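You operate a simulated robot arm through the tools that you are given. There is no shell and no other tool. Be economical: measure what you need, move in short steps, check, and stop when the job is done.

You are at the controls of a simulated robot arm. One attempt, no reset.

## Task
Wipe the press base, oil a patch on it and run the table out and in.
Fine: blue wiper first, then the brown dabber dipped in the oil tub; put both back and leave the blue dabber. Set down upright: brown dabber. Where these are worked on the way, their far stop is far enough and under half their travel is too little: press table. A coat counts when it lies all over at full strength: go over it till it gets no stronger. What is to be rubbed or washed off counts as gone when no trace of it is left.

The check looks at the end state, three seconds after you hand in, the way a careful person would. Anything else that was tipped, shoved, dropped, spilled or broken makes it a failure.

## Robot
A 7-joint arm with a two-finger parallel gripper, fixed in place. Base frame: the origin is at the foot of the arm, x ahead of it, y to its left, z up. Units: mm, degrees, N and s.
With the tool pointing down near the work surface it reaches from about 340 to 780 mm from the base axis. Its first joint turns from -166.0 to 166.0 degrees. Payload 3.91 kg.
The tool frame sits at the grasp point between the pads (the TCP): z along the fingers, y along the line on which they close. The tips reach 30 mm beyond it. The gripper opens to 110 mm. The fingers are 20 mm wide and 10 mm thick; the gripper's body (48 by 112 mm) begins 55 mm behind the TCP.
Orientation is told as [roll, pitch, yaw] about the base's x, y, z axes, in that order, counted from this pose: with the fingers straight down and closing along the base's y, the tool's x points along the base's -x, its y along +y and its z along -z.

## Interface
- The arm moves only by the tool step_arm. Its arguments are lists of equal length, an entry for each row: "gripper": the finger opening in mm, from 0 to 110; "translation": the shift along the tool's x, y, z in units of 40 mm (1.0 is 40 mm), a list of three; "rotation": the turn, a rotation vector about the tool's x, y, z in units of 4 degrees (1.0 is 4 degrees), a list of three. In form: {"gripper": [gripper, ...], "translation": [[x, y, z], ...], "rotation": [[ax, ay, az], ...]}. A call has 1 to 20 rows; each row shifts and turns the commanded pose from where the row before left it, along the tool's axes as they then stand. A call with a number of a shift or a turn outside -1 to 1 is refused whole. Rows are played at 5 a second. More than 50 mm and 8.6 degrees between two rows, or a gripper value outside its range, and nothing of the call is played. Where a pose cannot be reached the arm comes as near as it can. A force on the tool above 40 N (or 10 N above the force at the start of the call, whichever is more), or a blocked arm, ends the call early, and 0.2 s more pass. Each finger travels about 153 mm/s and halts on what it meets, pressing with about 23 N; the grip force reading is that of the motor and also rises with nothing between the fingers. The clock runs only during rows and for 0.2 s after the last one: add rows that do not move to give the fingers time. The reply holds the time, the measured pose of the TCP, the force on the tool along the base axes, the opening and the grip force, in the units named above and with some noise, with the torque about the TCP (base axes, N m) and any sound that the robot's microphone picked up.
- Cameras (640 x 400 px; columns grow to the right, rows downward): "scene" is fixed at [405, 513.7, 1375.3]; the picture's right is [0.36, 0.93, 0.00], its down [0.73, -0.28, -0.62] and it looks along [-0.58, 0.22, -0.79] (base axes); focal length 269 px, centre (320, 200). "wrist" rides on the gripper at [77, 7, -114] in the tool frame; the picture's right is [-0.09, 1.00, 0.00], its down [-0.80, -0.07, -0.59] and it looks along [-0.59, -0.05, 0.80] (tool axes); focal length 270 px, centre (320, 200). There is no depth. A picture from a camera that has moved, and an enlarged one, comes with that camera's place and axes in the base frame and with its lens. The place of the scene camera against the robot may be out by one fixed shift of up to 25 mm in any direction.
- capture(camera): a new picture of that camera. No time passes.
- slide_trunk(by): slides the trunk up (or, below 0, down) by that many mm; the arm rides with it, the base frame stays. It gives what a move gives, with no picture.
- close_up(camera, box): a new picture of the part [left, top, right, bottom] of that camera's present view, enlarged. No time passes.
- close_job(): hands the job in; it is judged then, once.

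Work in short steps. Places have to be worked out from the pictures, the camera data and where the tool is seen: move nearer, look again, correct. Check each grasp and each placing, and mend what went wrong. You have 120 turns and 68 pictures in all, those below and enlarged ones among them. Open the gripper and draw the arm clear of the work before you hand the job in, unless the task says otherwise; then end with one line.

The tools are called after "Request:" by a JSON object that holds its "fn" and its "kwargs". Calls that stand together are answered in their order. step_arm: Moves the arm, as the interface text tells. Its arguments: {"type":"object","properties":{"gripper":{"type":"array"},"translation":{"type":"array"},"rotation":{"type":"array"}},"required":["gripper","translation","rotation"]} The other tools are called the same way: slide_trunk (by) slides the trunk up or down; capture (camera) takes a picture; close_up (camera, box) takes an enlarged picture of a part of a camera's view; close_job () hands the job in.

At the start:

```text
t: 0.0
ee_pos: [-55.2, 505.0, 1085.1]
tool_rot: [0.1, 0.0, 0.1]
contact_force: [-0.5, -0.5, -0.5]
ft_torque: [0.02, -0.02, 0.03]
width: 110.1
grasp_force: 0.0
trunk travel left (down, up): [-525.0, 85.0]
```

scene: 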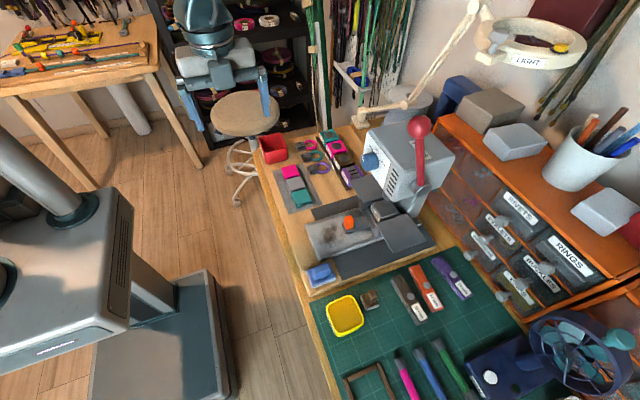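
wrist: 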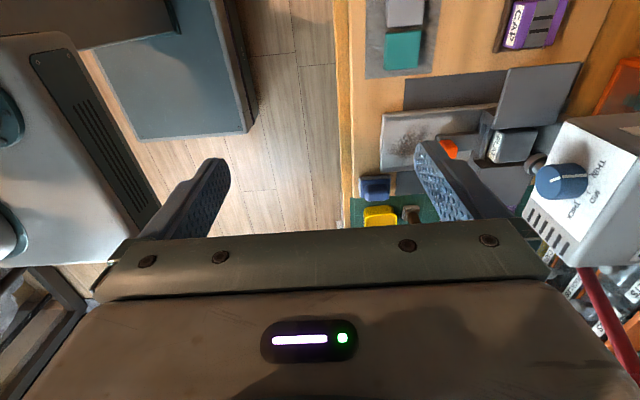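

I'll start with enlarged views of the press and the tools near it.

Request:
{"fn": "close_up", "kwargs": {"camera": "scene", "box": [240, 120, 460, 260]}}

Request:
{"fn": "close_up", "kwargs": {"camera": "scene", "box": [280, 220, 500, 360]}}

```text
2.86 times, centred on (350, 190) of scene
camera zoom: at [405.0, 513.7, 1375.3], right [0.36, 0.93, 0.0], down [0.73, -0.28, -0.62], along [-0.58, 0.22, -0.79], focal length 769 px, centre (234, 229)
```

zoom: 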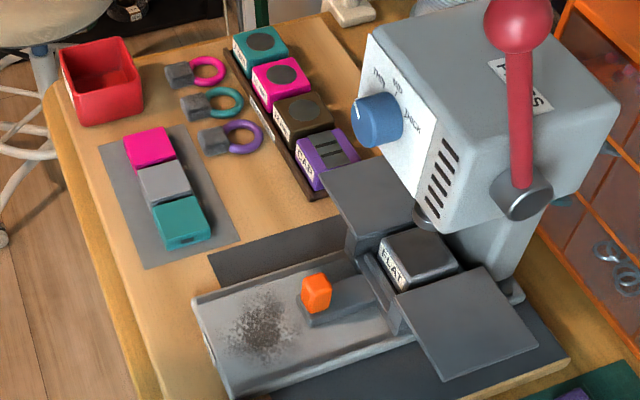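

```text
2.86 times, centred on (390, 290) of scene
camera zoom: at [405.0, 513.7, 1375.3], right [0.36, 0.93, 0.0], down [0.73, -0.28, -0.62], along [-0.58, 0.22, -0.79], focal length 769 px, centre (120, -57)
```

zoom: 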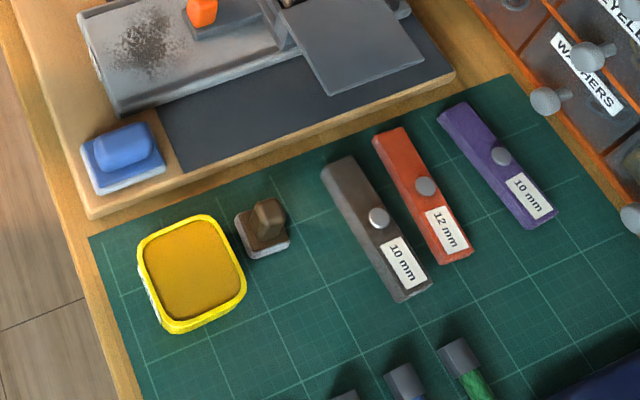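

Triangulating the two views, the blue wiper is near (164, 593, 771), the residue near (80, 647), the orange knob near (82, 706), the tub near (267, 609) and the brown dabber near (259, 676). I'll move above the area for a better look.

Request:
{"fn": "step_arm", "kwargs": {"gripper": [110, 110, 110, 110, 110], "translation": [[-0.6, 0.5, 0.4], [-0.6, 0.5, 0.4], [-0.6, 0.5, 0.4], [-0.6, 0.5, 0.4], [0, 0, 0]], "rotation": [[0, 0, 0], [0, 0, 0], [0, 0, 0], [0, 0, 0], [0, 0, 0]]}}

Request:
{"fn": "capture", "kwargs": {"camera": "wrist"}}

```text
t: 1.2
ee_pos: [41.6, 586.6, 1018.9]
tool_rot: [-0.1, 0.0, 0.0]
contact_force: [-0.5, 0.0, 0.9]
ft_torque: [0.04, 0.0, 0.02]
width: 109.9
grasp_force: 0.1
trunk travel left (down, up): [-525.0, 85.0]
```

```text
63 pictures are left
camera wrist: at [-36.9, 593.5, 1134.6], right [0.09, 1.0, 0.0], down [0.8, -0.07, 0.59], along [0.59, -0.05, -0.8], focal length 270 px, centre (320, 200)
```

wrist: 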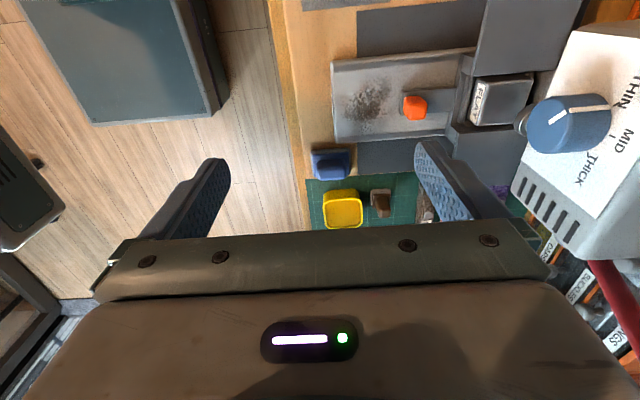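

Request:
{"fn": "close_up", "kwargs": {"camera": "wrist", "box": [290, 40, 540, 235]}}

```text
2.05 times, centred on (415, 138) of wrist
camera zoom: at [-36.9, 593.5, 1134.6], right [0.09, 1.0, 0.0], down [0.8, -0.07, 0.59], along [0.59, -0.05, -0.8], focal length 554 px, centre (125, 328)
```

zoom: 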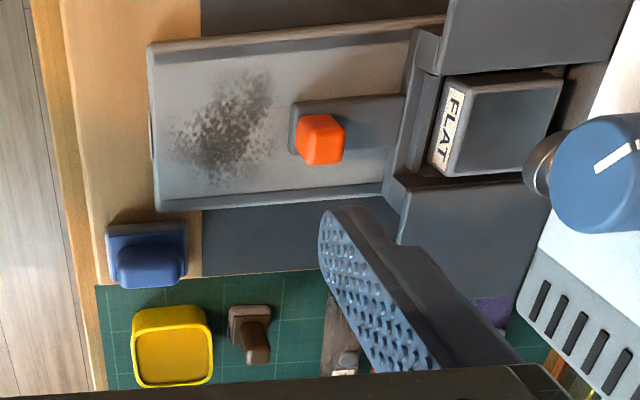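

Request:
{"fn": "close_up", "kwargs": {"camera": "scene", "box": [300, 260, 620, 400]}}

Request:
{"fn": "close_up", "kwargs": {"camera": "scene", "box": [290, 190, 410, 300]}}

```text
2.00 times, centred on (460, 330) of scene
camera zoom: at [405.0, 513.7, 1375.3], right [0.36, 0.93, 0.0], down [0.73, -0.28, -0.62], along [-0.58, 0.22, -0.79], focal length 538 px, centre (40, -60)
```

zoom: 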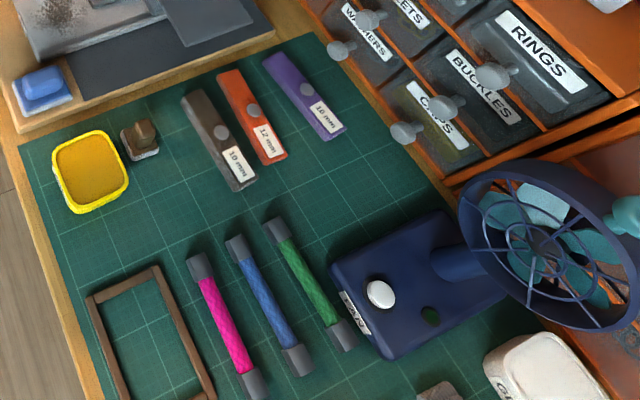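

```text
3.64 times, centred on (350, 245) of scene
camera zoom: at [405.0, 513.7, 1375.3], right [0.36, 0.93, 0.0], down [0.73, -0.28, -0.62], along [-0.58, 0.22, -0.79], focal length 979 px, centre (211, 36)
```

zoom: 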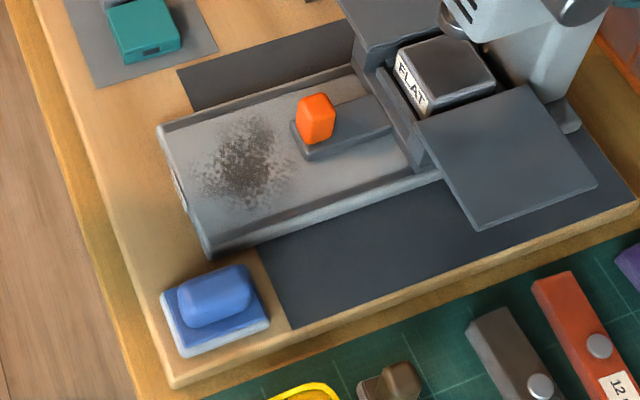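

The base is a low-sided tray with residue in the middle. The orange knob sits on the table's pull bar. I'll go above the blue wiper.

Request:
{"fn": "step_arm", "kwargs": {"gripper": [110, 110, 110, 110, 110, 110], "translation": [[-0.8, 0.05, 0.6], [-0.8, 0.05, 0.7], [-0.8, 0.05, 0.7], [-0.75, 0.04, 0.7], [0, 0, 0.7], [0, 0, 0]], "rotation": [[0, 0, 0], [0, 0, 0], [0, 0, 0], [0, 0, 0], [0, 0, 0], [0, 0, 0]]}}

Request:
{"fn": "capture", "kwargs": {"camera": "wrist"}}

```text
t: 2.6
ee_pos: [166.7, 593.3, 884.8]
tool_rot: [0.0, 0.0, -0.1]
contact_force: [-0.4, 0.4, 0.0]
ft_torque: [0.0, 0.02, 0.02]
width: 109.9
grasp_force: 0.1
trunk travel left (down, up): [-525.0, 85.0]
```

```text
59 pictures are left
camera wrist: at [89.5, 601.1, 999.3], right [0.09, 1.0, 0.0], down [0.8, -0.07, 0.59], along [0.59, -0.05, -0.8], focal length 270 px, centre (320, 200)
```

wrist: 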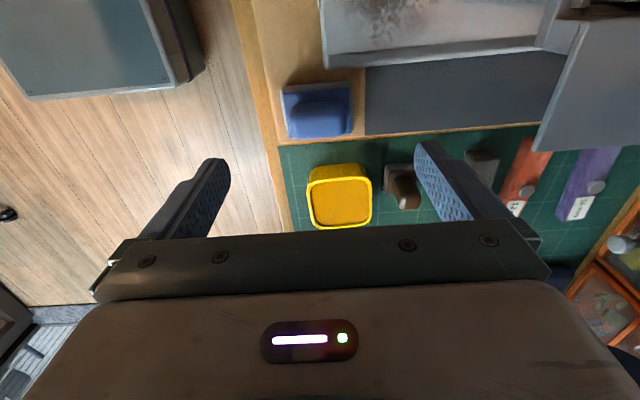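

Request:
{"fn": "close_up", "kwargs": {"camera": "wrist", "box": [250, 0, 570, 230]}}

```text
1.74 times, centred on (410, 115) of wrist
camera zoom: at [89.5, 601.1, 999.3], right [0.09, 1.0, 0.0], down [0.8, -0.07, 0.59], along [0.59, -0.05, -0.8], focal length 470 px, centre (164, 348)
```

zoom: 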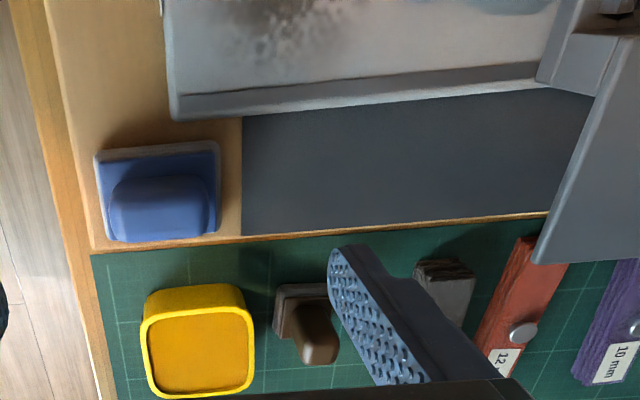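

The handle centre is near (171, 591) and about 44 mm along y. I'll descend part way with the opening narrowed, then look again.

Request:
{"fn": "step_arm", "kwargs": {"gripper": [80, 80, 80, 80], "translation": [[-0.1, -0.05, 0.7], [0, 0, 0.7], [0, 0, 0.6], [0, 0, 0]], "rotation": [[0, 0, 0], [0, 0, 0], [0, 0, 0], [0, 0, 0]]}}

Request:
{"fn": "close_up", "kwargs": {"camera": "wrist", "box": [220, 30, 460, 230]}}

```text
t: 3.6
ee_pos: [171.2, 592.2, 805.3]
tool_rot: [0.0, 0.0, 0.0]
contact_force: [0.5, -0.3, 0.0]
ft_torque: [-0.02, 0.0, -0.01]
width: 79.8
grasp_force: 0.1
trunk travel left (down, up): [-525.0, 85.0]
```

```text
2.00 times, centred on (340, 130) of wrist
camera zoom: at [93.8, 598.7, 920.1], right [0.09, 1.0, 0.0], down [0.8, -0.07, 0.59], along [0.59, -0.05, -0.8], focal length 541 px, centre (280, 340)
```

zoom: 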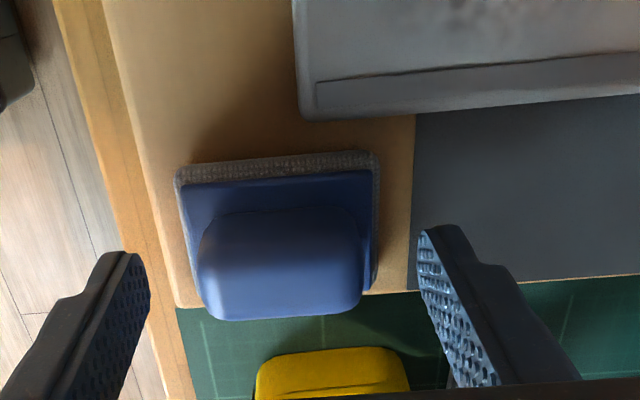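

The handle top is near z 785 and the pad base near z 756. I'll lower to TCP z≈796, shift −3 mm in x, and close.

Request:
{"fn": "step_arm", "kwargs": {"gripper": [70, 70, 30, 30, 30, 30], "translation": [[0.08, 0, 0.13], [0, 0, 0.13], [0, 0, 0], [0, 0, 0], [0, 0, 0], [0, 0, 0]], "rotation": [[0, 0, 0], [0, 0, 0], [0, 0, 0], [0, 0, 0], [0, 0, 0], [0, 0, 0]]}}

Request:
{"fn": "close_up", "kwargs": {"camera": "wrist", "box": [220, 30, 460, 230]}}

```text
t: 5.0
ee_pos: [167.2, 591.3, 796.2]
tool_rot: [0.0, 0.0, 0.0]
contact_force: [0.2, 2.2, 6.4]
ft_torque: [0.05, 0.01, 0.0]
width: 45.5
grasp_force: 23.0
trunk travel left (down, up): [-525.0, 85.0]
```

```text
2.00 times, centred on (340, 130) of wrist
camera zoom: at [90.6, 598.0, 910.7], right [0.09, 1.0, 0.0], down [0.8, -0.07, 0.59], along [0.59, -0.05, -0.8], focal length 541 px, centre (280, 340)
```

zoom: 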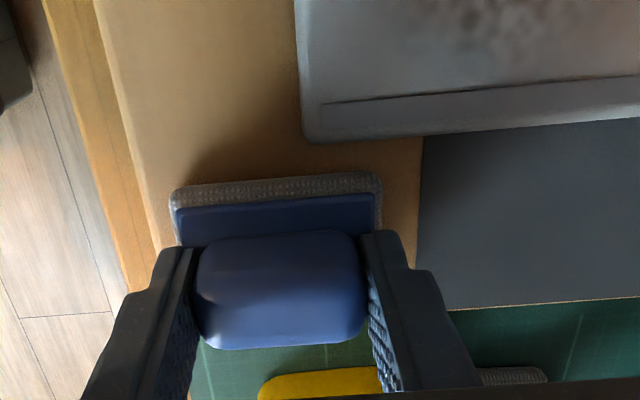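

Gripped at 45.5 mm. I'll remember this pose (167.2, 591.3, 796.2) for the return. Now I'll lift.

Request:
{"fn": "step_arm", "kwargs": {"gripper": [30, 30, 30], "translation": [[0, 0, -0.7], [0, 0, -0.8], [0, 0, 0]], "rotation": [[0, 0, 0], [0, 0, 0], [0, 0, 0]]}}

Request:
{"fn": "capture", "kwargs": {"camera": "wrist"}}

Request:
{"fn": "close_up", "kwargs": {"camera": "scene", "box": [260, 160, 460, 300]}}

```text
t: 5.8
ee_pos: [167.2, 588.2, 854.2]
tool_rot: [-0.1, 0.0, 0.0]
contact_force: [-0.1, -0.8, -0.7]
ft_torque: [-0.01, 0.0, -0.01]
width: 45.2
grasp_force: 23.5
trunk travel left (down, up): [-525.0, 85.0]
```

```text
55 pictures are left
camera wrist: at [90.7, 596.7, 969.8], right [0.09, 1.0, 0.0], down [0.8, -0.07, 0.59], along [0.59, -0.05, -0.8], focal length 270 px, centre (320, 200)
```

wrist: 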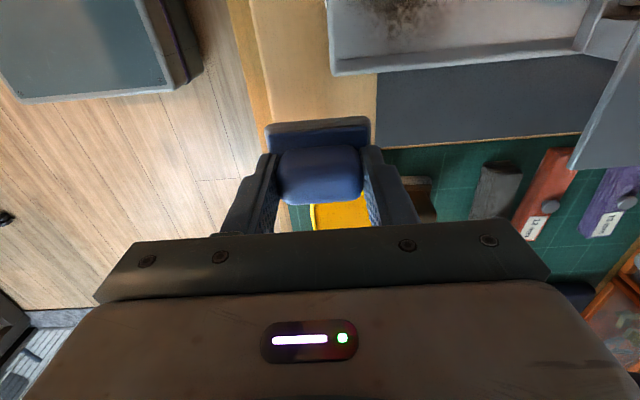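

```text
2.86 times, centred on (360, 230) of scene
camera zoom: at [405.0, 513.7, 1375.3], right [0.36, 0.93, 0.0], down [0.73, -0.28, -0.62], along [-0.58, 0.22, -0.79], focal length 769 px, centre (206, 114)
```

zoom: 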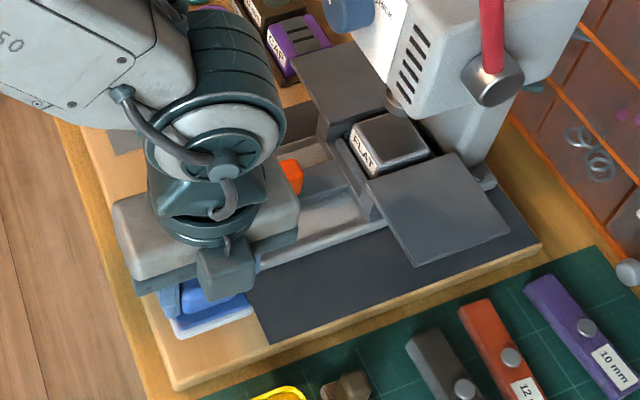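

Wiper held. The base rim corner triangulates to about (133, 603, 764) and the floor spans x≈39–116. The residue spans about x 45–112, y 615–684. I'll move above it at a safe height, then step down until I feel contact.

Request:
{"fn": "step_arm", "kwargs": {"gripper": [30, 30, 30, 30, 30, 30], "translation": [[0.8, 0.5, 0], [0.8, 0.5, 0], [0.63, 0.35, 0], [0, 0, 0.45], [0, 0, 0.3], [0, 0, 0]], "rotation": [[0, 0, 0], [0, 0, 0], [0, 0, 0], [0, 0, 0], [0, 0, 0], [0, 0, 0]]}}

Request:
{"fn": "capture", "kwargs": {"camera": "wrist"}}

```text
t: 7.2
ee_pos: [79.8, 644.8, 824.8]
tool_rot: [-0.1, 0.0, 0.0]
contact_force: [0.2, 0.3, -1.1]
ft_torque: [-0.03, 0.01, -0.01]
width: 45.4
grasp_force: 23.7
trunk travel left (down, up): [-525.0, 85.0]
```

```text
53 pictures are left
camera wrist: at [1.9, 651.5, 939.7], right [0.09, 1.0, 0.0], down [0.8, -0.07, 0.59], along [0.59, -0.05, -0.8], focal length 270 px, centre (320, 200)
```

wrist: 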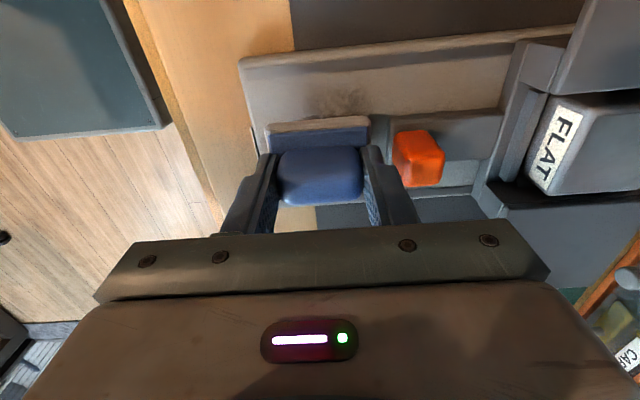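

The knob is near (79, 701), top about z 812, so a finger on the y side would hit it at the right end of the residue. I'll raise 20 mm and turn the tool 90° about vertical so the fingers lie along x.

Request:
{"fn": "step_arm", "kwargs": {"gripper": [30, 30, 30, 30, 30, 30, 30, 30, 30, 30, 30, 30, 30, 30, 30, 30, 30, 30, 30, 30], "translation": [[0, -0.1, -0.5], [0, 0, 0], [0, 0, 0], [0, 0, 0], [0, 0, 0], [0, 0, 0], [0, 0, 0], [0, 0, 0], [0, 0, 0], [0, 0, 0], [0, 0, 0], [0, 0, 0], [0, 0, 0], [0, 0, 0], [0, 0, 0], [0, 0, 0], [0, 0, 0], [0, 0, 0], [0, 0, 0], [0, 0, 0]], "rotation": [[0, 0, -1], [0, 0, -1], [0, 0, -1], [0, 0, -1], [0, 0, -1], [0, 0, -1], [0, 0, -1], [0, 0, -1], [0, 0, -1], [0, 0, -1], [0, 0, -1], [0, 0, -1], [0, 0, -1], [0, 0, -1], [0, 0, -1], [0, 0, -1], [0, 0, -1], [0, 0, -1], [0, 0, -1], [0, 0, -1]]}}

Request:
{"fn": "step_arm", "kwargs": {"gripper": [30, 30, 30, 30], "translation": [[0, 0, 0], [0, 0, 0], [0, 0, 0], [0, 0, 0]], "rotation": [[0, 0, -1], [0, 0, -1], [0, 0, -0.5], [0, 0, 0]]}}

Request:
{"fn": "capture", "kwargs": {"camera": "wrist"}}

```text
t: 11.4
ee_pos: [79.0, 641.3, 844.8]
tool_rot: [0.0, 0.0, 80.0]
contact_force: [0.1, 0.3, -0.1]
ft_torque: [0.03, 0.04, 0.01]
width: 45.3
grasp_force: 22.6
trunk travel left (down, up): [-525.0, 85.0]
```

```text
t: 12.4
ee_pos: [79.3, 641.1, 844.0]
tool_rot: [0.0, -0.1, 90.0]
contact_force: [0.1, 0.4, -0.9]
ft_torque: [-0.02, -0.03, -0.02]
width: 45.2
grasp_force: 22.7
trunk travel left (down, up): [-525.0, 85.0]
```

```text
52 pictures are left
camera wrist: at [72.3, 564.8, 959.4], right [-1.0, 0.09, 0.0], down [0.07, 0.8, 0.59], along [0.05, 0.59, -0.8], focal length 270 px, centre (320, 200)
```

wrist: 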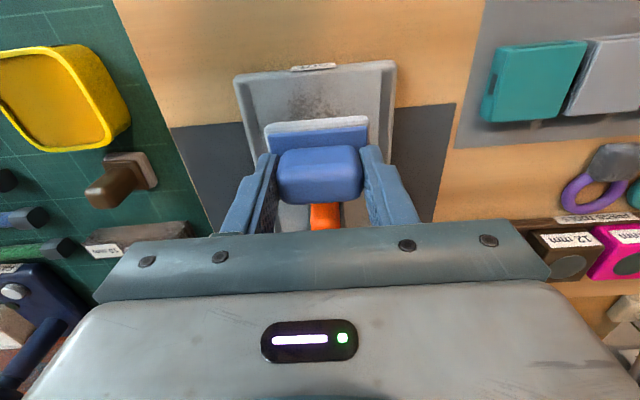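

Tool is now at yaw 90 and the wiper is above the residue, between the rims. I'll descend carefully.

Request:
{"fn": "step_arm", "kwargs": {"gripper": [30, 30, 30, 30, 30], "translation": [[0, 0, 0.5], [0, 0, 0.3], [0, 0, 0.05], [0, 0, 0.05], [0, 0, 0]], "rotation": [[0, 0, 0], [0, 0, 0], [0, 0, 0], [0, 0, 0], [0, 0, 0]]}}

Request:
{"fn": "step_arm", "kwargs": {"gripper": [30, 30, 30], "translation": [[0, 0, 0.05], [0, 0, 0.05], [0, 0, 0]], "rotation": [[0, 0, 0], [0, 0, 0], [0, 0, 0]]}}

```text
t: 13.6
ee_pos: [78.5, 642.2, 810.5]
tool_rot: [0.1, -0.1, 90.0]
contact_force: [0.2, -0.2, 5.9]
ft_torque: [-0.09, 0.04, 0.0]
width: 45.4
grasp_force: 23.2
trunk travel left (down, up): [-525.0, 85.0]
```

```text
t: 14.4
ee_pos: [78.8, 641.6, 809.3]
tool_rot: [0.0, -0.6, 90.1]
contact_force: [0.5, 3.6, 36.9]
ft_torque: [-0.34, 0.03, 0.01]
width: 45.4
grasp_force: 22.8
trunk travel left (down, up): [-525.0, 85.0]
```

Contact is at TCP z≈810.5, so the floor is near z 764. I'll ease the pressure to about 12 N and stroke over the patch.

Request:
{"fn": "step_arm", "kwargs": {"gripper": [30, 30, 30, 30, 30, 30, 30, 30, 30, 30, 30, 30, 30, 30, 30, 30, 30, 30], "translation": [[0, 0, -0.06], [-0.25, 0, 0], [-0.22, 0, 0], [0, -0.2, 0], [0.3, 0, 0], [0.3, 0, 0], [0.3, 0, 0], [0, 0.2, 0], [-0.3, 0, 0], [-0.3, 0, 0], [-0.3, 0, 0], [0, 0.2, 0], [0.3, 0, 0], [0.3, 0, 0], [0.3, 0, 0], [-0.3, 0, 0], [-0.3, -0.2, 0], [0, 0, 0]], "rotation": [[0, 0, 0], [0, 0, 0], [0, 0, 0], [0, 0, 0], [0, 0, 0], [0, 0, 0], [0, 0, 0], [0, 0, 0], [0, 0, 0], [0, 0, 0], [0, 0, 0], [0, 0, 0], [0, 0, 0], [0, 0, 0], [0, 0, 0], [0, 0, 0], [0, 0, 0], [0, 0, 0]]}}

Request:
{"fn": "capture", "kwargs": {"camera": "wrist"}}

```text
t: 18.2
ee_pos: [78.4, 645.4, 809.3]
tool_rot: [0.0, -0.1, 90.1]
contact_force: [-5.4, -9.7, 27.0]
ft_torque: [-0.24, 0.18, 0.02]
width: 45.2
grasp_force: 23.2
trunk travel left (down, up): [-525.0, 85.0]
```

```text
51 pictures are left
camera wrist: at [71.0, 569.0, 924.2], right [-1.0, 0.09, 0.0], down [0.07, 0.8, 0.6], along [0.05, 0.59, -0.8], focal length 270 px, centre (320, 200)
```

wrist: 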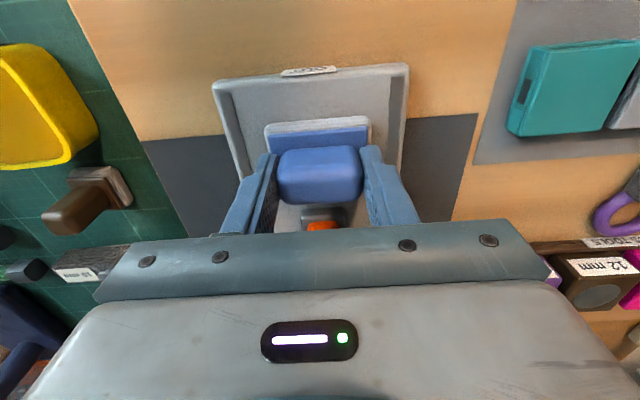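

The visible area is clean. I'll make one more pass reaching a bit wider, then lift to inspect.

Request:
{"fn": "step_arm", "kwargs": {"gripper": [30, 30, 30, 30, 30, 30, 30, 30, 30, 30, 30, 30, 30, 30, 30, 30, 30, 30, 30], "translation": [[-0.2, 0.2, 0.02], [-0.2, 0, 0], [0.3, 0, 0], [0.3, 0, 0], [0.3, 0, 0], [0, -0.2, 0], [-0.3, 0, 0], [-0.3, 0, 0], [-0.3, 0, 0], [0, -0.22, 0], [0.3, 0, 0], [0.3, 0, 0], [0.3, 0, 0], [-0.3, 0, 0], [-0.3, 0, 0], [-0.3, 0, 0], [0.2, 0.2, 0], [0, 0, -0.8], [0, 0, -0.5]], "rotation": [[0, 0, 0], [0, 0, 0], [0, 0, 0], [0, 0, 0], [0, 0, 0], [0, 0, 0], [0, 0, 0], [0, 0, 0], [0, 0, 0], [0, 0, 0], [0, 0, 0], [0, 0, 0], [0, 0, 0], [0, 0, 0], [0, 0, 0], [0, 0, 0], [0, 0, 0], [0, 0, 0], [0, 0, 0]]}}

Request:
{"fn": "step_arm", "kwargs": {"gripper": [30, 30, 30, 30, 30], "translation": [[0.9, -0.5, 0], [0.9, -0.9, 0], [0, -0.9, 0], [0, 0, 0], [0, 0, 0]], "rotation": [[0, 0, 0], [0, 0, 0], [0, 0, 0], [0, 0, 0], [0, 0, 0]]}}

Request:
{"fn": "capture", "kwargs": {"camera": "wrist"}}

```text
t: 19.6
ee_pos: [77.3, 630.6, 810.6]
tool_rot: [0.3, -0.6, 89.9]
contact_force: [-2.7, 2.2, 11.4]
ft_torque: [-0.07, -0.22, -0.02]
width: 45.1
grasp_force: 22.7
trunk travel left (down, up): [-525.0, 85.0]
stopped in row 7: the force on the tool passed its limit at 41 N (the readings are from after the stop); the commanded pose is now the measured one
```

```text
refused: row 2 steps farther than a row can; nothing moved
```

```text
50 pictures are left
camera wrist: at [71.0, 552.6, 923.9], right [-1.0, 0.09, 0.01], down [0.08, 0.8, 0.6], along [0.05, 0.6, -0.8], focal length 270 px, centre (320, 200)
```

wrist: 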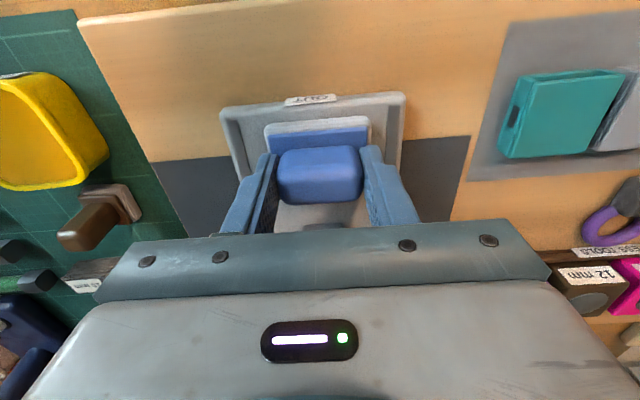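

The force limit tripped with the wiper at the left end, and nothing was disturbed. I'll lift and back off to inspect the floor.

Request:
{"fn": "step_arm", "kwargs": {"gripper": [30, 30, 30, 30, 30, 30], "translation": [[0, 0, -0.8], [0, 0, -0.5], [0.9, 0, 0], [0.9, 0, 0], [0, 0, 0], [0, 0, 0]], "rotation": [[0, 0, 0], [0, 0, 0], [0, 0, 0], [0, 0, 0], [0, 0, 0], [0, 0, 0]]}}

Request:
{"fn": "close_up", "kwargs": {"camera": "scene", "box": [290, 190, 410, 300]}}

Request:
{"fn": "capture", "kwargs": {"camera": "wrist"}}

```text
t: 21.0
ee_pos: [76.7, 555.6, 859.5]
tool_rot: [0.3, -0.2, 90.1]
contact_force: [0.5, -0.2, -0.4]
ft_torque: [0.03, 0.02, 0.02]
width: 45.3
grasp_force: 22.6
trunk travel left (down, up): [-525.0, 85.0]
```

```text
3.64 times, centred on (350, 245) of scene
camera zoom: at [405.0, 513.7, 1375.3], right [0.36, 0.93, 0.0], down [0.73, -0.28, -0.62], along [-0.58, 0.22, -0.79], focal length 979 px, centre (211, 36)
```

zoom: 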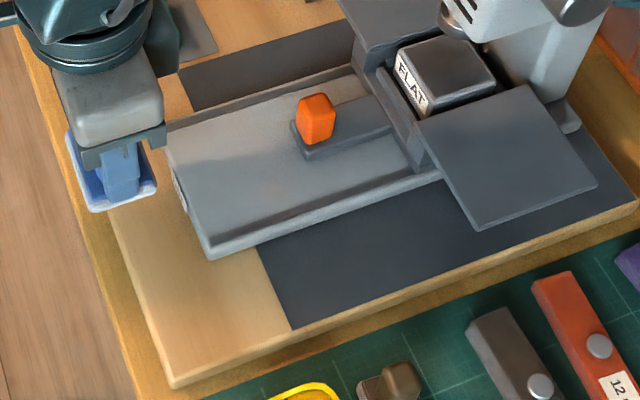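

```text
48 pictures are left
camera wrist: at [70.2, 478.5, 973.3], right [-1.0, 0.09, 0.0], down [0.07, 0.8, 0.6], along [0.05, 0.59, -0.8], focal length 270 px, centre (320, 200)
```

wrist: 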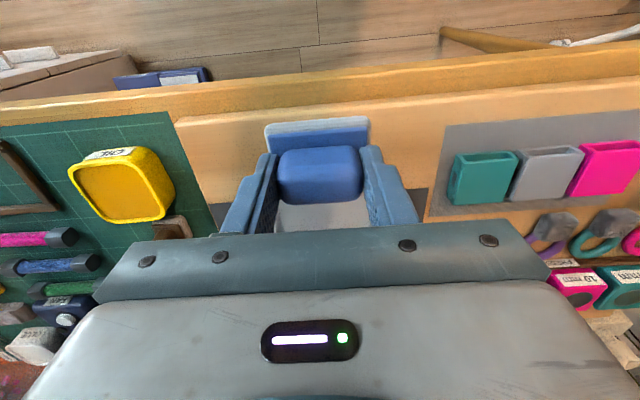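

Request:
{"fn": "close_up", "kwargs": {"camera": "scene", "box": [305, 205, 365, 255]}}

```text
8.00 times, centred on (335, 230) of scene
camera zoom: at [405.0, 513.7, 1375.3], right [0.36, 0.93, 0.0], down [0.73, -0.28, -0.62], along [-0.58, 0.22, -0.79], focal length 2154 px, centre (200, -40)
```

zoom: 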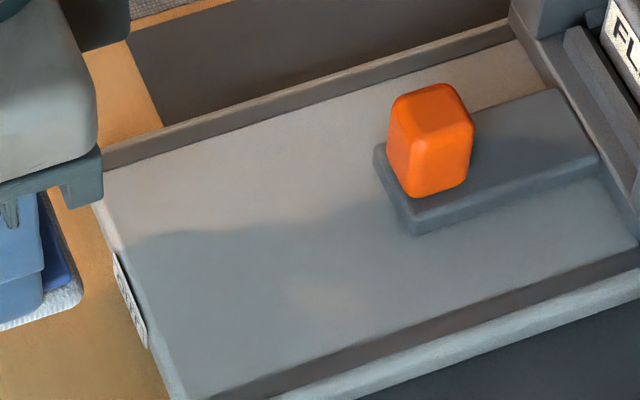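

The base is clean, with only light and shadow visible. I'll rotate back to yaw 0 and return the wiper to its spot.

Request:
{"fn": "step_arm", "kwargs": {"gripper": [30, 30, 30, 30, 30, 30, 30, 30, 30, 30, 30, 30, 30, 30, 30, 30, 30, 30, 30, 30], "translation": [[0, 0, 0], [0, 0, 0], [0, 0, 0], [0, 0, 0], [0, 0, 0], [0, 0, 0], [0, 0, 0], [0, 0, 0], [0, 0, 0], [0, 0, 0], [0, 0, 0], [0, 0, 0], [0, 0, 0], [0, 0, 0], [0, 0, 0], [0, 0, 0], [0, 0, 0], [0, 0, 0], [0, 0, 0], [0, 0, 0]], "rotation": [[0, 0, 1], [0, 0, 1], [0, 0, 1], [0, 0, 1], [0, 0, 1], [0, 0, 1], [0, 0, 1], [0, 0, 1], [0, 0, 1], [0, 0, 1], [0, 0, 1], [0, 0, 1], [0, 0, 1], [0, 0, 1], [0, 0, 1], [0, 0, 1], [0, 0, 1], [0, 0, 1], [0, 0, 1], [0, 0, 1]]}}

Request:
{"fn": "step_arm", "kwargs": {"gripper": [30, 30, 30, 30, 30, 30, 30], "translation": [[0, 0, 0], [0, 0, 0], [0, 0, 0], [-0.75, 0.3, 0], [-0.75, 0.3, 0], [-0.75, 0.29, 0], [0, 0, 0]], "rotation": [[0, 0, 1], [0, 0, 1], [0, 0, 0.5], [0, 0, 0], [0, 0, 0], [0, 0, 0], [0, 0, 0]]}}

Request:
{"fn": "close_up", "kwargs": {"camera": "wrist", "box": [220, 0, 580, 230]}}

```text
t: 25.2
ee_pos: [77.4, 557.8, 860.2]
tool_rot: [0.2, 0.2, 9.9]
contact_force: [0.5, -0.2, -0.2]
ft_torque: [0.0, 0.02, 0.01]
width: 45.8
grasp_force: 23.4
trunk travel left (down, up): [-525.0, 85.0]
```

```text
t: 26.8
ee_pos: [166.3, 591.6, 858.0]
tool_rot: [0.2, 0.3, -0.1]
contact_force: [-0.2, 0.3, -1.0]
ft_torque: [-0.02, 0.03, -0.04]
width: 45.2
grasp_force: 23.3
trunk travel left (down, up): [-525.0, 85.0]
```

```text
1.74 times, centred on (400, 115) of wrist
camera zoom: at [89.5, 599.0, 973.4], right [0.09, 1.0, 0.0], down [0.8, -0.07, 0.59], along [0.59, -0.05, -0.81], focal length 470 px, centre (181, 348)
```

zoom: 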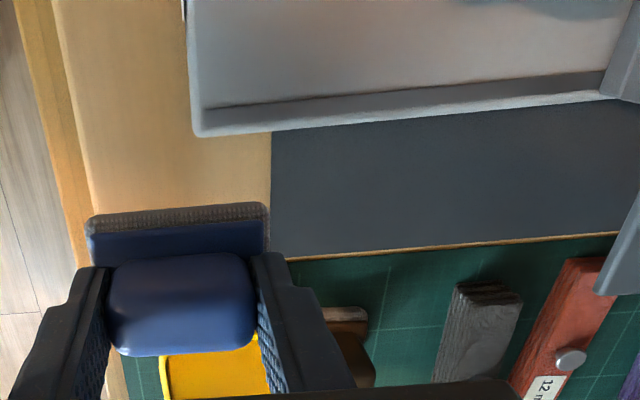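

The base is clean in this view too. I'll lower the wiper to its original pose.

Request:
{"fn": "step_arm", "kwargs": {"gripper": [30, 30, 30, 30, 30, 30], "translation": [[-0.02, 0, 0.7], [0, 0, 0.6], [0, 0, 0.1], [0, 0, 0.05], [0, 0, 0.05], [0, 0, 0]], "rotation": [[0, 0, 0], [0, 0, 0], [0, 0, 0], [0, 0, 0], [0, 0, 0], [0, 0, 0]]}}

```text
t: 28.2
ee_pos: [167.0, 593.7, 798.4]
tool_rot: [0.2, 0.3, 0.0]
contact_force: [0.2, -0.6, -0.6]
ft_torque: [0.02, -0.01, 0.01]
width: 45.4
grasp_force: 23.6
trunk travel left (down, up): [-525.0, 85.0]
```

Request:
{"fn": "step_arm", "kwargs": {"gripper": [30, 30, 30], "translation": [[0, -0.05, 0.04], [0, 0, 0.03], [0, 0, 0]], "rotation": [[0, 0, 0], [0, 0, 0], [0, 0, 0]]}}

```text
t: 29.0
ee_pos: [167.7, 591.4, 794.5]
tool_rot: [0.2, 0.4, 0.0]
contact_force: [-0.4, -0.4, 0.3]
ft_torque: [0.0, -0.04, 0.01]
width: 45.3
grasp_force: 23.0
trunk travel left (down, up): [-525.0, 85.0]
```

No contact yet, so the handle probably slid a little in the grip. I'll keep easing down.

Request:
{"fn": "step_arm", "kwargs": {"gripper": [30, 30], "translation": [[0, 0, 0.04], [0, 0, 0.0]], "rotation": [[0, 0, 0], [0, 0, 0]]}}

Request:
{"fn": "step_arm", "kwargs": {"gripper": [30, 30], "translation": [[0, 0, 0.03], [0, 0, 0.0]], "rotation": [[0, 0, 0], [0, 0, 0]]}}

```text
t: 29.6
ee_pos: [167.5, 590.4, 796.0]
tool_rot: [0.4, 0.2, 0.0]
contact_force: [-0.7, -0.7, 9.4]
ft_torque: [-0.27, -0.22, 0.0]
width: 45.4
grasp_force: 23.2
trunk travel left (down, up): [-525.0, 85.0]
```

```text
t: 30.2
ee_pos: [166.6, 592.1, 796.2]
tool_rot: [0.3, 0.2, 0.0]
contact_force: [0.5, 2.6, 21.8]
ft_torque: [-0.32, -0.42, 0.02]
width: 45.3
grasp_force: 22.8
trunk travel left (down, up): [-525.0, 85.0]
```

Contact with the bench is felt at z≈796. I'll release and rise.

Request:
{"fn": "step_arm", "kwargs": {"gripper": [45, 60, 70, 70, 70, 70, 70], "translation": [[0, 0, -0.05], [0, 0, 0], [0, 0, 0], [0, 0, -0.5], [0, 0, -0.8], [0, 0, -0.8], [0, 0, 0]], "rotation": [[0, 0, 0], [0, 0, 0], [0, 0, 0], [0, 0, 0], [0, 0, 0], [0, 0, 0], [0, 0, 0]]}}

Request:
{"fn": "capture", "kwargs": {"camera": "wrist"}}

```text
t: 31.8
ee_pos: [169.2, 588.7, 881.6]
tool_rot: [0.1, 0.3, 0.0]
contact_force: [0.1, -1.3, 0.1]
ft_torque: [-0.03, 0.01, 0.01]
width: 70.0
grasp_force: 0.1
trunk travel left (down, up): [-525.0, 85.0]
```

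```text
45 pictures are left
camera wrist: at [91.5, 596.1, 996.6], right [0.09, 1.0, 0.0], down [0.8, -0.07, 0.59], along [0.59, -0.05, -0.81], focal length 270 px, centre (320, 200)
```

wrist: 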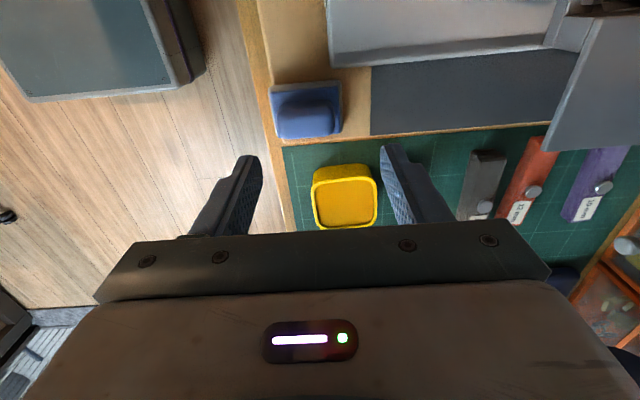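

The wiper looks about 14 mm further toward −y than before. I'll look closely.

Request:
{"fn": "close_up", "kwargs": {"camera": "wrist", "box": [240, 40, 400, 160]}}

Request:
{"fn": "close_up", "kwargs": {"camera": "scene", "box": [280, 230, 400, 330]}}

```text
3.33 times, centred on (320, 100) of wrist
camera zoom: at [91.5, 596.1, 996.6], right [0.09, 1.0, 0.0], down [0.8, -0.07, 0.59], along [0.59, -0.05, -0.81], focal length 901 px, centre (320, 533)
```

zoom: 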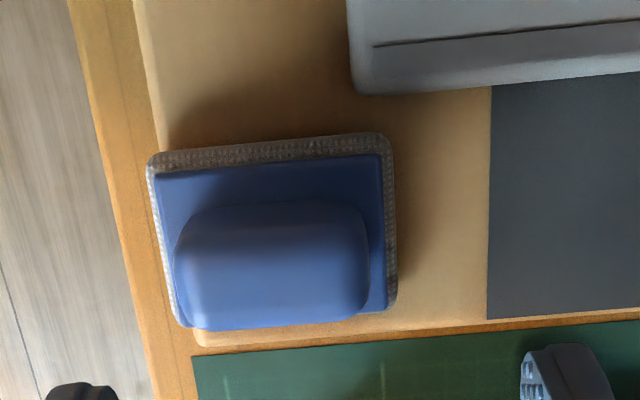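

```text
4.00 times, centred on (340, 280) of scene
camera zoom: at [405.0, 513.7, 1375.3], right [0.36, 0.93, 0.0], down [0.73, -0.28, -0.62], along [-0.58, 0.22, -0.79], focal length 1077 px, centre (240, -120)
```

zoom: 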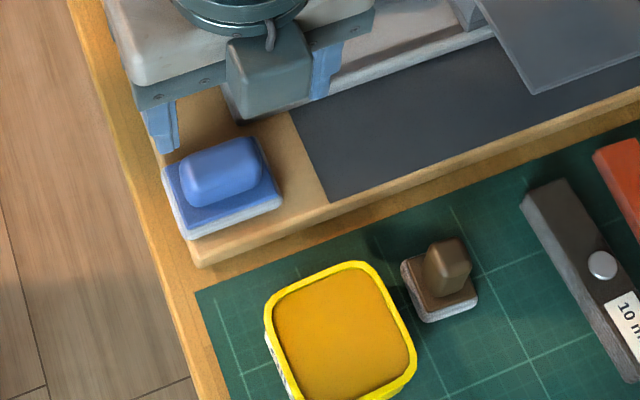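

The wiper shifted about 14 mm to −y during release, because a fingertip was pressing on its base plate. I'll regrasp a bit higher and move it +14 mm in y.

Request:
{"fn": "step_arm", "kwargs": {"gripper": [70, 70, 70, 70, 30, 30, 30, 30], "translation": [[0.03, -0.27, 0.6], [0, 0, 0.7], [0, 0, 0.65], [0, 0, 0.11], [0, 0, 0], [0, 0, 0], [0, 0, 0], [0, 0, 0]], "rotation": [[0, 0, 0], [0, 0, 0], [0, 0, 0], [0, 0, 0], [0, 0, 0], [0, 0, 0], [0, 0, 0], [0, 0, 0]]}}

```text
t: 33.6
ee_pos: [166.7, 578.8, 798.8]
tool_rot: [0.2, 0.2, -0.1]
contact_force: [-0.4, 0.0, 0.6]
ft_torque: [0.02, 0.01, 0.01]
width: 45.3
grasp_force: 22.7
trunk travel left (down, up): [-525.0, 85.0]
```

Gripped without load. I'll lift 4 mm, shift +14 mm, and lower 3.6 mm.

Request:
{"fn": "step_arm", "kwargs": {"gripper": [30, 30, 30, 30, 30], "translation": [[0, 0, -0.1], [0, 0.18, 0], [0, 0.17, 0], [0, 0, 0.09], [0, 0, 0]], "rotation": [[0, 0, 0], [0, 0, 0], [0, 0, 0], [0, 0, 0], [0, 0, 0]]}}

```text
t: 34.8
ee_pos: [166.5, 594.2, 797.5]
tool_rot: [0.1, 0.4, -0.1]
contact_force: [-0.5, 0.0, 0.7]
ft_torque: [-0.01, 0.04, 0.01]
width: 45.3
grasp_force: 22.7
trunk travel left (down, up): [-525.0, 85.0]
```

Request:
{"fn": "step_arm", "kwargs": {"gripper": [46, 50, 60, 70, 70, 70, 70], "translation": [[0, 0, 0], [0, 0, 0], [0, 0, 0], [0, 0, -0.2], [0, 0, -0.9], [0, 0, -0.9], [0, 0, 0]], "rotation": [[0, 0, 0], [0, 0, 0], [0, 0, 0], [0, 0, 0], [0, 0, 0], [0, 0, 0], [0, 0, 0]]}}

Request:
{"fn": "close_up", "kwargs": {"camera": "wrist", "box": [240, 40, 400, 160]}}

```text
t: 36.4
ee_pos: [166.7, 592.1, 878.4]
tool_rot: [0.1, 0.1, 0.0]
contact_force: [0.9, 0.2, 0.3]
ft_torque: [0.02, 0.02, 0.02]
width: 70.2
grasp_force: 0.2
trunk travel left (down, up): [-525.0, 85.0]
```

```text
3.33 times, centred on (320, 100) of wrist
camera zoom: at [90.6, 599.5, 994.3], right [0.09, 1.0, 0.0], down [0.8, -0.07, 0.59], along [0.59, -0.05, -0.81], focal length 901 px, centre (320, 533)
```

zoom: 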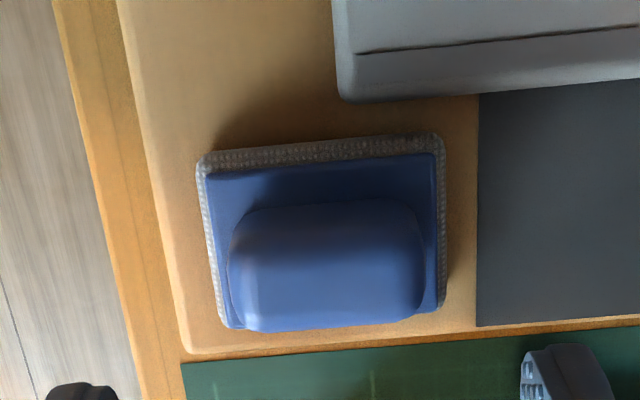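

The wiper is back within about 2 mm. Next I'll go above the brown dabber near (258, 676).

Request:
{"fn": "step_arm", "kwargs": {"gripper": [70, 70, 70, 70], "translation": [[-0.7, 0.7, 0], [-0.7, 0.7, 0], [-0.7, 0.65, 0], [0, 0, 0]], "rotation": [[0, 0, 0], [0, 0, 0], [0, 0, 0], [0, 0, 0]]}}

Request:
{"fn": "capture", "kwargs": {"camera": "wrist"}}

```text
t: 37.4
ee_pos: [251.0, 675.3, 877.6]
tool_rot: [0.2, 0.3, 0.0]
contact_force: [-0.1, 0.3, 0.3]
ft_torque: [0.03, -0.01, -0.01]
width: 70.2
grasp_force: 0.1
trunk travel left (down, up): [-525.0, 85.0]
```

```text
41 pictures are left
camera wrist: at [174.5, 681.7, 993.9], right [0.09, 1.0, 0.0], down [0.8, -0.07, 0.59], along [0.59, -0.05, -0.81], focal length 270 px, centre (320, 200)
```

wrist: 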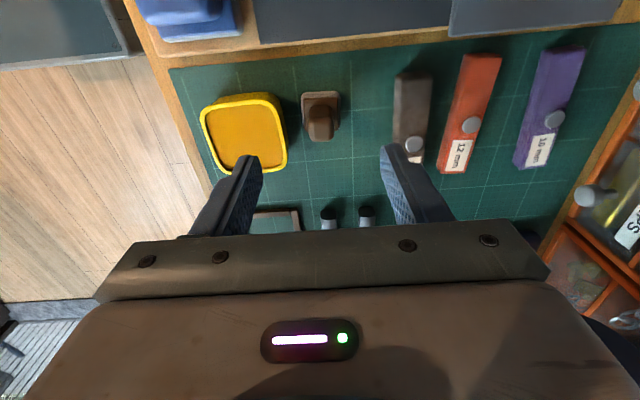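

Request:
{"fn": "step_arm", "kwargs": {"gripper": [70, 70, 70], "translation": [[-0.15, 0, 0.7], [0, 0, 0.7], [0, 0, 0]], "rotation": [[0, 0, 0], [0, 0, 0], [0, 0, 0]]}}

Request:
{"fn": "close_up", "kwargs": {"camera": "wrist", "box": [200, 40, 440, 230]}}

```text
t: 38.2
ee_pos: [257.0, 675.4, 821.7]
tool_rot: [0.1, 0.3, -0.1]
contact_force: [0.2, 1.2, 0.0]
ft_torque: [0.02, 0.02, -0.01]
width: 70.0
grasp_force: 0.0
trunk travel left (down, up): [-525.0, 85.0]
```

```text
2.11 times, centred on (320, 135) of wrist
camera zoom: at [180.0, 682.2, 937.0], right [0.09, 1.0, 0.0], down [0.8, -0.07, 0.59], along [0.59, -0.05, -0.81], focal length 569 px, centre (320, 337)
```

zoom: 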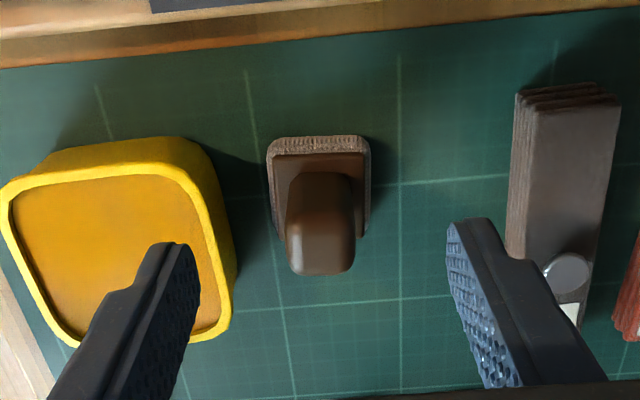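

The dabber handle is near (256, 676), about 20 mm wide, top about z 787, and the tub rim is close on the −y side. I'll turn to yaw 90 so the fingers straddle along x. That also suits working near the knob.

Request:
{"fn": "step_arm", "kwargs": {"gripper": [70, 70, 70, 70, 70, 70, 70, 70, 70, 70, 70, 70, 70, 70, 70, 70, 70, 70, 70, 70], "translation": [[0, 0, -0.5], [0, 0, 0], [0, 0, 0], [0, 0, 0], [0, 0, 0], [0, 0, 0], [0, 0, 0], [0, 0, 0], [0, 0, 0], [0, 0, 0], [0, 0, 0], [0, 0, 0], [0, 0, 0], [0, 0, 0], [0, 0, 0], [0, 0, 0], [0, 0, 0], [0, 0, 0], [0, 0, 0], [0, 0, 0]], "rotation": [[0, 0, -1], [0, 0, -1], [0, 0, -1], [0, 0, -1], [0, 0, -1], [0, 0, -1], [0, 0, -1], [0, 0, -1], [0, 0, -1], [0, 0, -1], [0, 0, -1], [0, 0, -1], [0, 0, -1], [0, 0, -1], [0, 0, -1], [0, 0, -1], [0, 0, -1], [0, 0, -1], [0, 0, -1], [0, 0, -1]]}}

Request:
{"fn": "step_arm", "kwargs": {"gripper": [70, 70, 70, 70], "translation": [[0, 0, 0], [0, 0, 0], [0, 0, 0], [0, 0, 0]], "rotation": [[0, 0, -1], [0, 0, -1], [0, 0, -0.5], [0, 0, 0]]}}

Request:
{"fn": "close_up", "kwargs": {"camera": "wrist", "box": [200, 40, 440, 230]}}

```text
t: 42.4
ee_pos: [255.6, 675.6, 842.3]
tool_rot: [0.3, -0.1, 80.0]
contact_force: [0.0, -0.2, 0.2]
ft_torque: [-0.01, 0.0, -0.01]
width: 69.8
grasp_force: 0.1
trunk travel left (down, up): [-525.0, 85.0]
```

```text
t: 43.4
ee_pos: [255.6, 676.5, 841.4]
tool_rot: [0.3, -0.1, 90.0]
contact_force: [0.4, -0.1, -0.2]
ft_torque: [0.02, -0.01, 0.01]
width: 69.8
grasp_force: 0.2
trunk travel left (down, up): [-525.0, 85.0]
```

```text
2.11 times, centred on (320, 135) of wrist
camera zoom: at [249.5, 599.3, 955.7], right [-1.0, 0.09, 0.0], down [0.07, 0.8, 0.6], along [0.05, 0.59, -0.8], focal length 569 px, centre (320, 337)
```

zoom: 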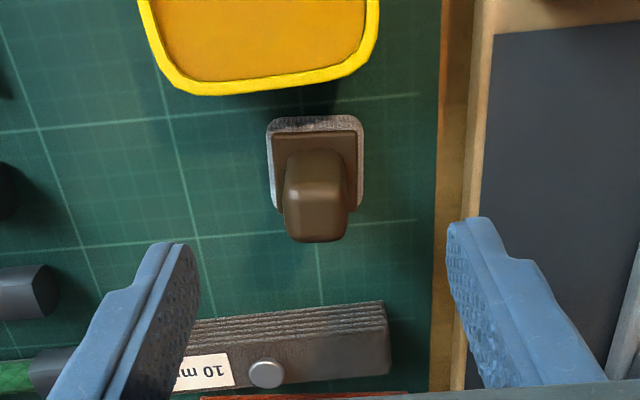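

The handle is centred at (257, 676). I'll lower with the opening at 44 and close.

Request:
{"fn": "step_arm", "kwargs": {"gripper": [44, 44, 44, 44, 44, 44], "translation": [[0, -0.035, 0.2], [0, 0, 0.5], [0, 0, 0.4], [0, 0, 0.2], [0, 0, 0.1], [0, 0, 0]], "rotation": [[0, 0, 0], [0, 0, 0], [0, 0, 0], [0, 0, 0], [0, 0, 0], [0, 0, 0]]}}

Request:
{"fn": "close_up", "kwargs": {"camera": "wrist", "box": [200, 40, 440, 230]}}

```text
t: 44.8
ee_pos: [257.0, 675.7, 783.6]
tool_rot: [0.3, -0.2, 90.0]
contact_force: [-0.2, -0.1, -0.4]
ft_torque: [-0.01, 0.0, -0.03]
width: 44.0
grasp_force: 0.1
trunk travel left (down, up): [-525.0, 85.0]
```

```text
2.11 times, centred on (320, 135) of wrist
camera zoom: at [250.7, 599.1, 899.6], right [-1.0, 0.09, 0.0], down [0.07, 0.8, 0.6], along [0.05, 0.59, -0.8], focal length 569 px, centre (320, 337)
```

zoom: 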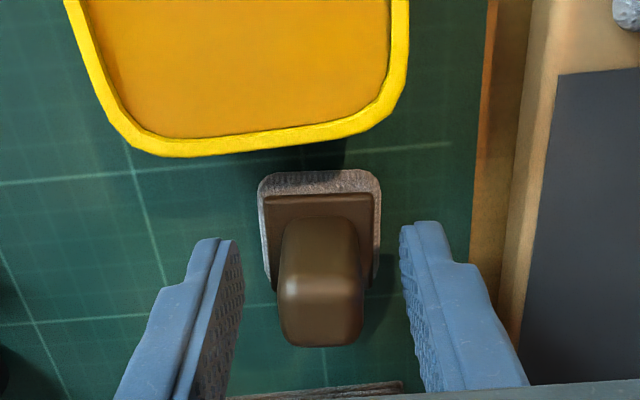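

Handle top triangulates to z≈787 and the tips are beside the handle above the base. I'll close and check the grip.

Request:
{"fn": "step_arm", "kwargs": {"gripper": [10, 10, 10, 10], "translation": [[0, 0, 0], [0, 0, 0], [0, 0, 0], [0, 0, 0]], "rotation": [[0, 0, 0], [0, 0, 0], [0, 0, 0], [0, 0, 0]]}}

```text
t: 45.8
ee_pos: [257.1, 676.0, 785.1]
tool_rot: [0.4, -0.2, 90.0]
contact_force: [-1.0, -0.7, -0.1]
ft_torque: [0.02, 0.0, 0.0]
width: 20.0
grasp_force: 23.5
trunk travel left (down, up): [-525.0, 85.0]
```

Gripped at 20 mm; the return pose is (257, 676, 784.5). I'll lift, move toward the tub and look.

Request:
{"fn": "step_arm", "kwargs": {"gripper": [10, 10, 10, 10, 10, 10], "translation": [[0, 0, -0.8], [0, 0, -0.7], [0, 0, -0.5], [0.8, 0, 0], [0.4, 0, 0], [0, 0, 0]], "rotation": [[0, 0, 0], [0, 0, 0], [0, 0, 0], [0, 0, 0], [0, 0, 0], [0, 0, 0]]}}

Request:
{"fn": "capture", "kwargs": {"camera": "wrist"}}

Request:
{"fn": "close_up", "kwargs": {"camera": "scene", "box": [290, 230, 430, 350]}}

```text
t: 47.2
ee_pos: [257.9, 628.9, 863.8]
tool_rot: [0.3, -0.3, 89.9]
contact_force: [0.3, -0.4, -0.1]
ft_torque: [-0.03, -0.01, -0.02]
width: 20.4
grasp_force: 23.4
trunk travel left (down, up): [-525.0, 85.0]
```

```text
37 pictures are left
camera wrist: at [251.3, 551.1, 979.0], right [-1.0, 0.09, 0.0], down [0.07, 0.8, 0.6], along [0.05, 0.59, -0.8], focal length 270 px, centre (320, 200)
```

wrist: 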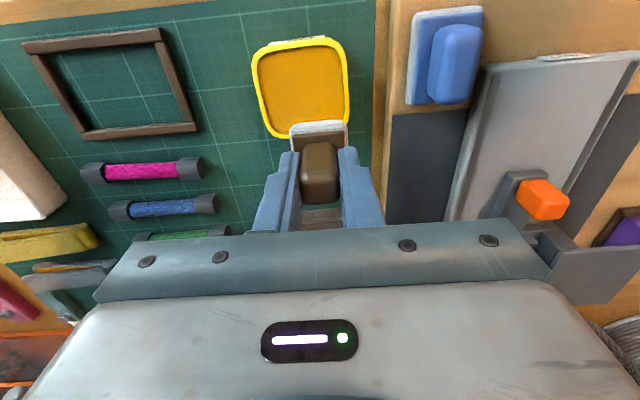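

```text
3.33 times, centred on (360, 290) of scene
camera zoom: at [405.0, 513.7, 1375.3], right [0.36, 0.93, 0.0], down [0.73, -0.28, -0.62], along [-0.58, 0.22, -0.79], focal length 897 px, centre (187, -100)
```

zoom: 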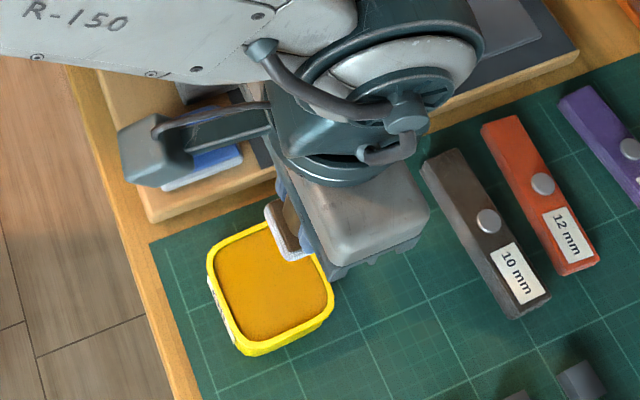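

The tub centre is near (270, 608), inner half-width about 33 mm, so the dabber (±17) fits. I'll move over it and come down to just above the rim.

Request:
{"fn": "step_arm", "kwargs": {"gripper": [10, 10, 10, 10], "translation": [[0.52, -0.3, 0], [0, 0, 0.6], [0, 0, 0.45], [0, 0, 0]], "rotation": [[0, 0, 0], [0, 0, 0], [0, 0, 0], [0, 0, 0]]}}

Request:
{"fn": "close_up", "kwargs": {"camera": "wrist", "box": [200, 40, 440, 230]}}

Request:
{"fn": "close_up", "kwargs": {"camera": "scene", "box": [300, 260, 400, 350]}}

```text
t: 48.2
ee_pos: [267.4, 607.8, 822.8]
tool_rot: [0.3, -0.2, 90.0]
contact_force: [0.8, 0.9, -0.9]
ft_torque: [0.0, -0.01, 0.01]
width: 20.1
grasp_force: 22.6
trunk travel left (down, up): [-525.0, 85.0]
```

```text
2.11 times, centred on (320, 135) of wrist
camera zoom: at [261.9, 529.8, 936.7], right [-1.0, 0.09, 0.0], down [0.07, 0.8, 0.6], along [0.05, 0.59, -0.8], focal length 569 px, centre (320, 337)
```

zoom: 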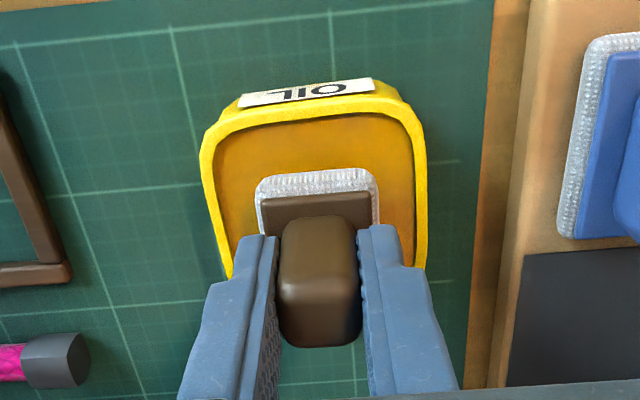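

```text
4.44 times, centred on (350, 305) of scene
camera zoom: at [405.0, 513.7, 1375.3], right [0.36, 0.93, 0.0], down [0.73, -0.28, -0.62], along [-0.58, 0.22, -0.79], focal length 1196 px, centre (187, -267)
```

zoom: 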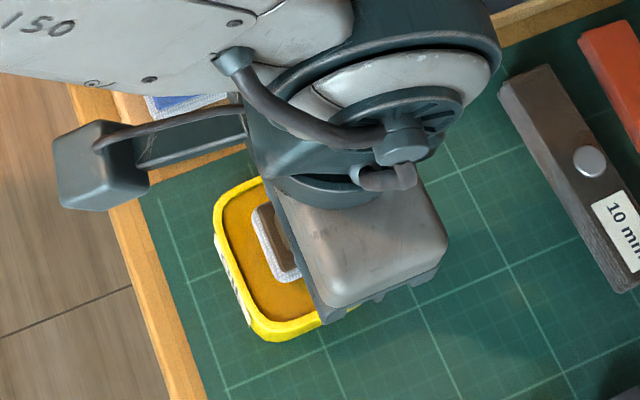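

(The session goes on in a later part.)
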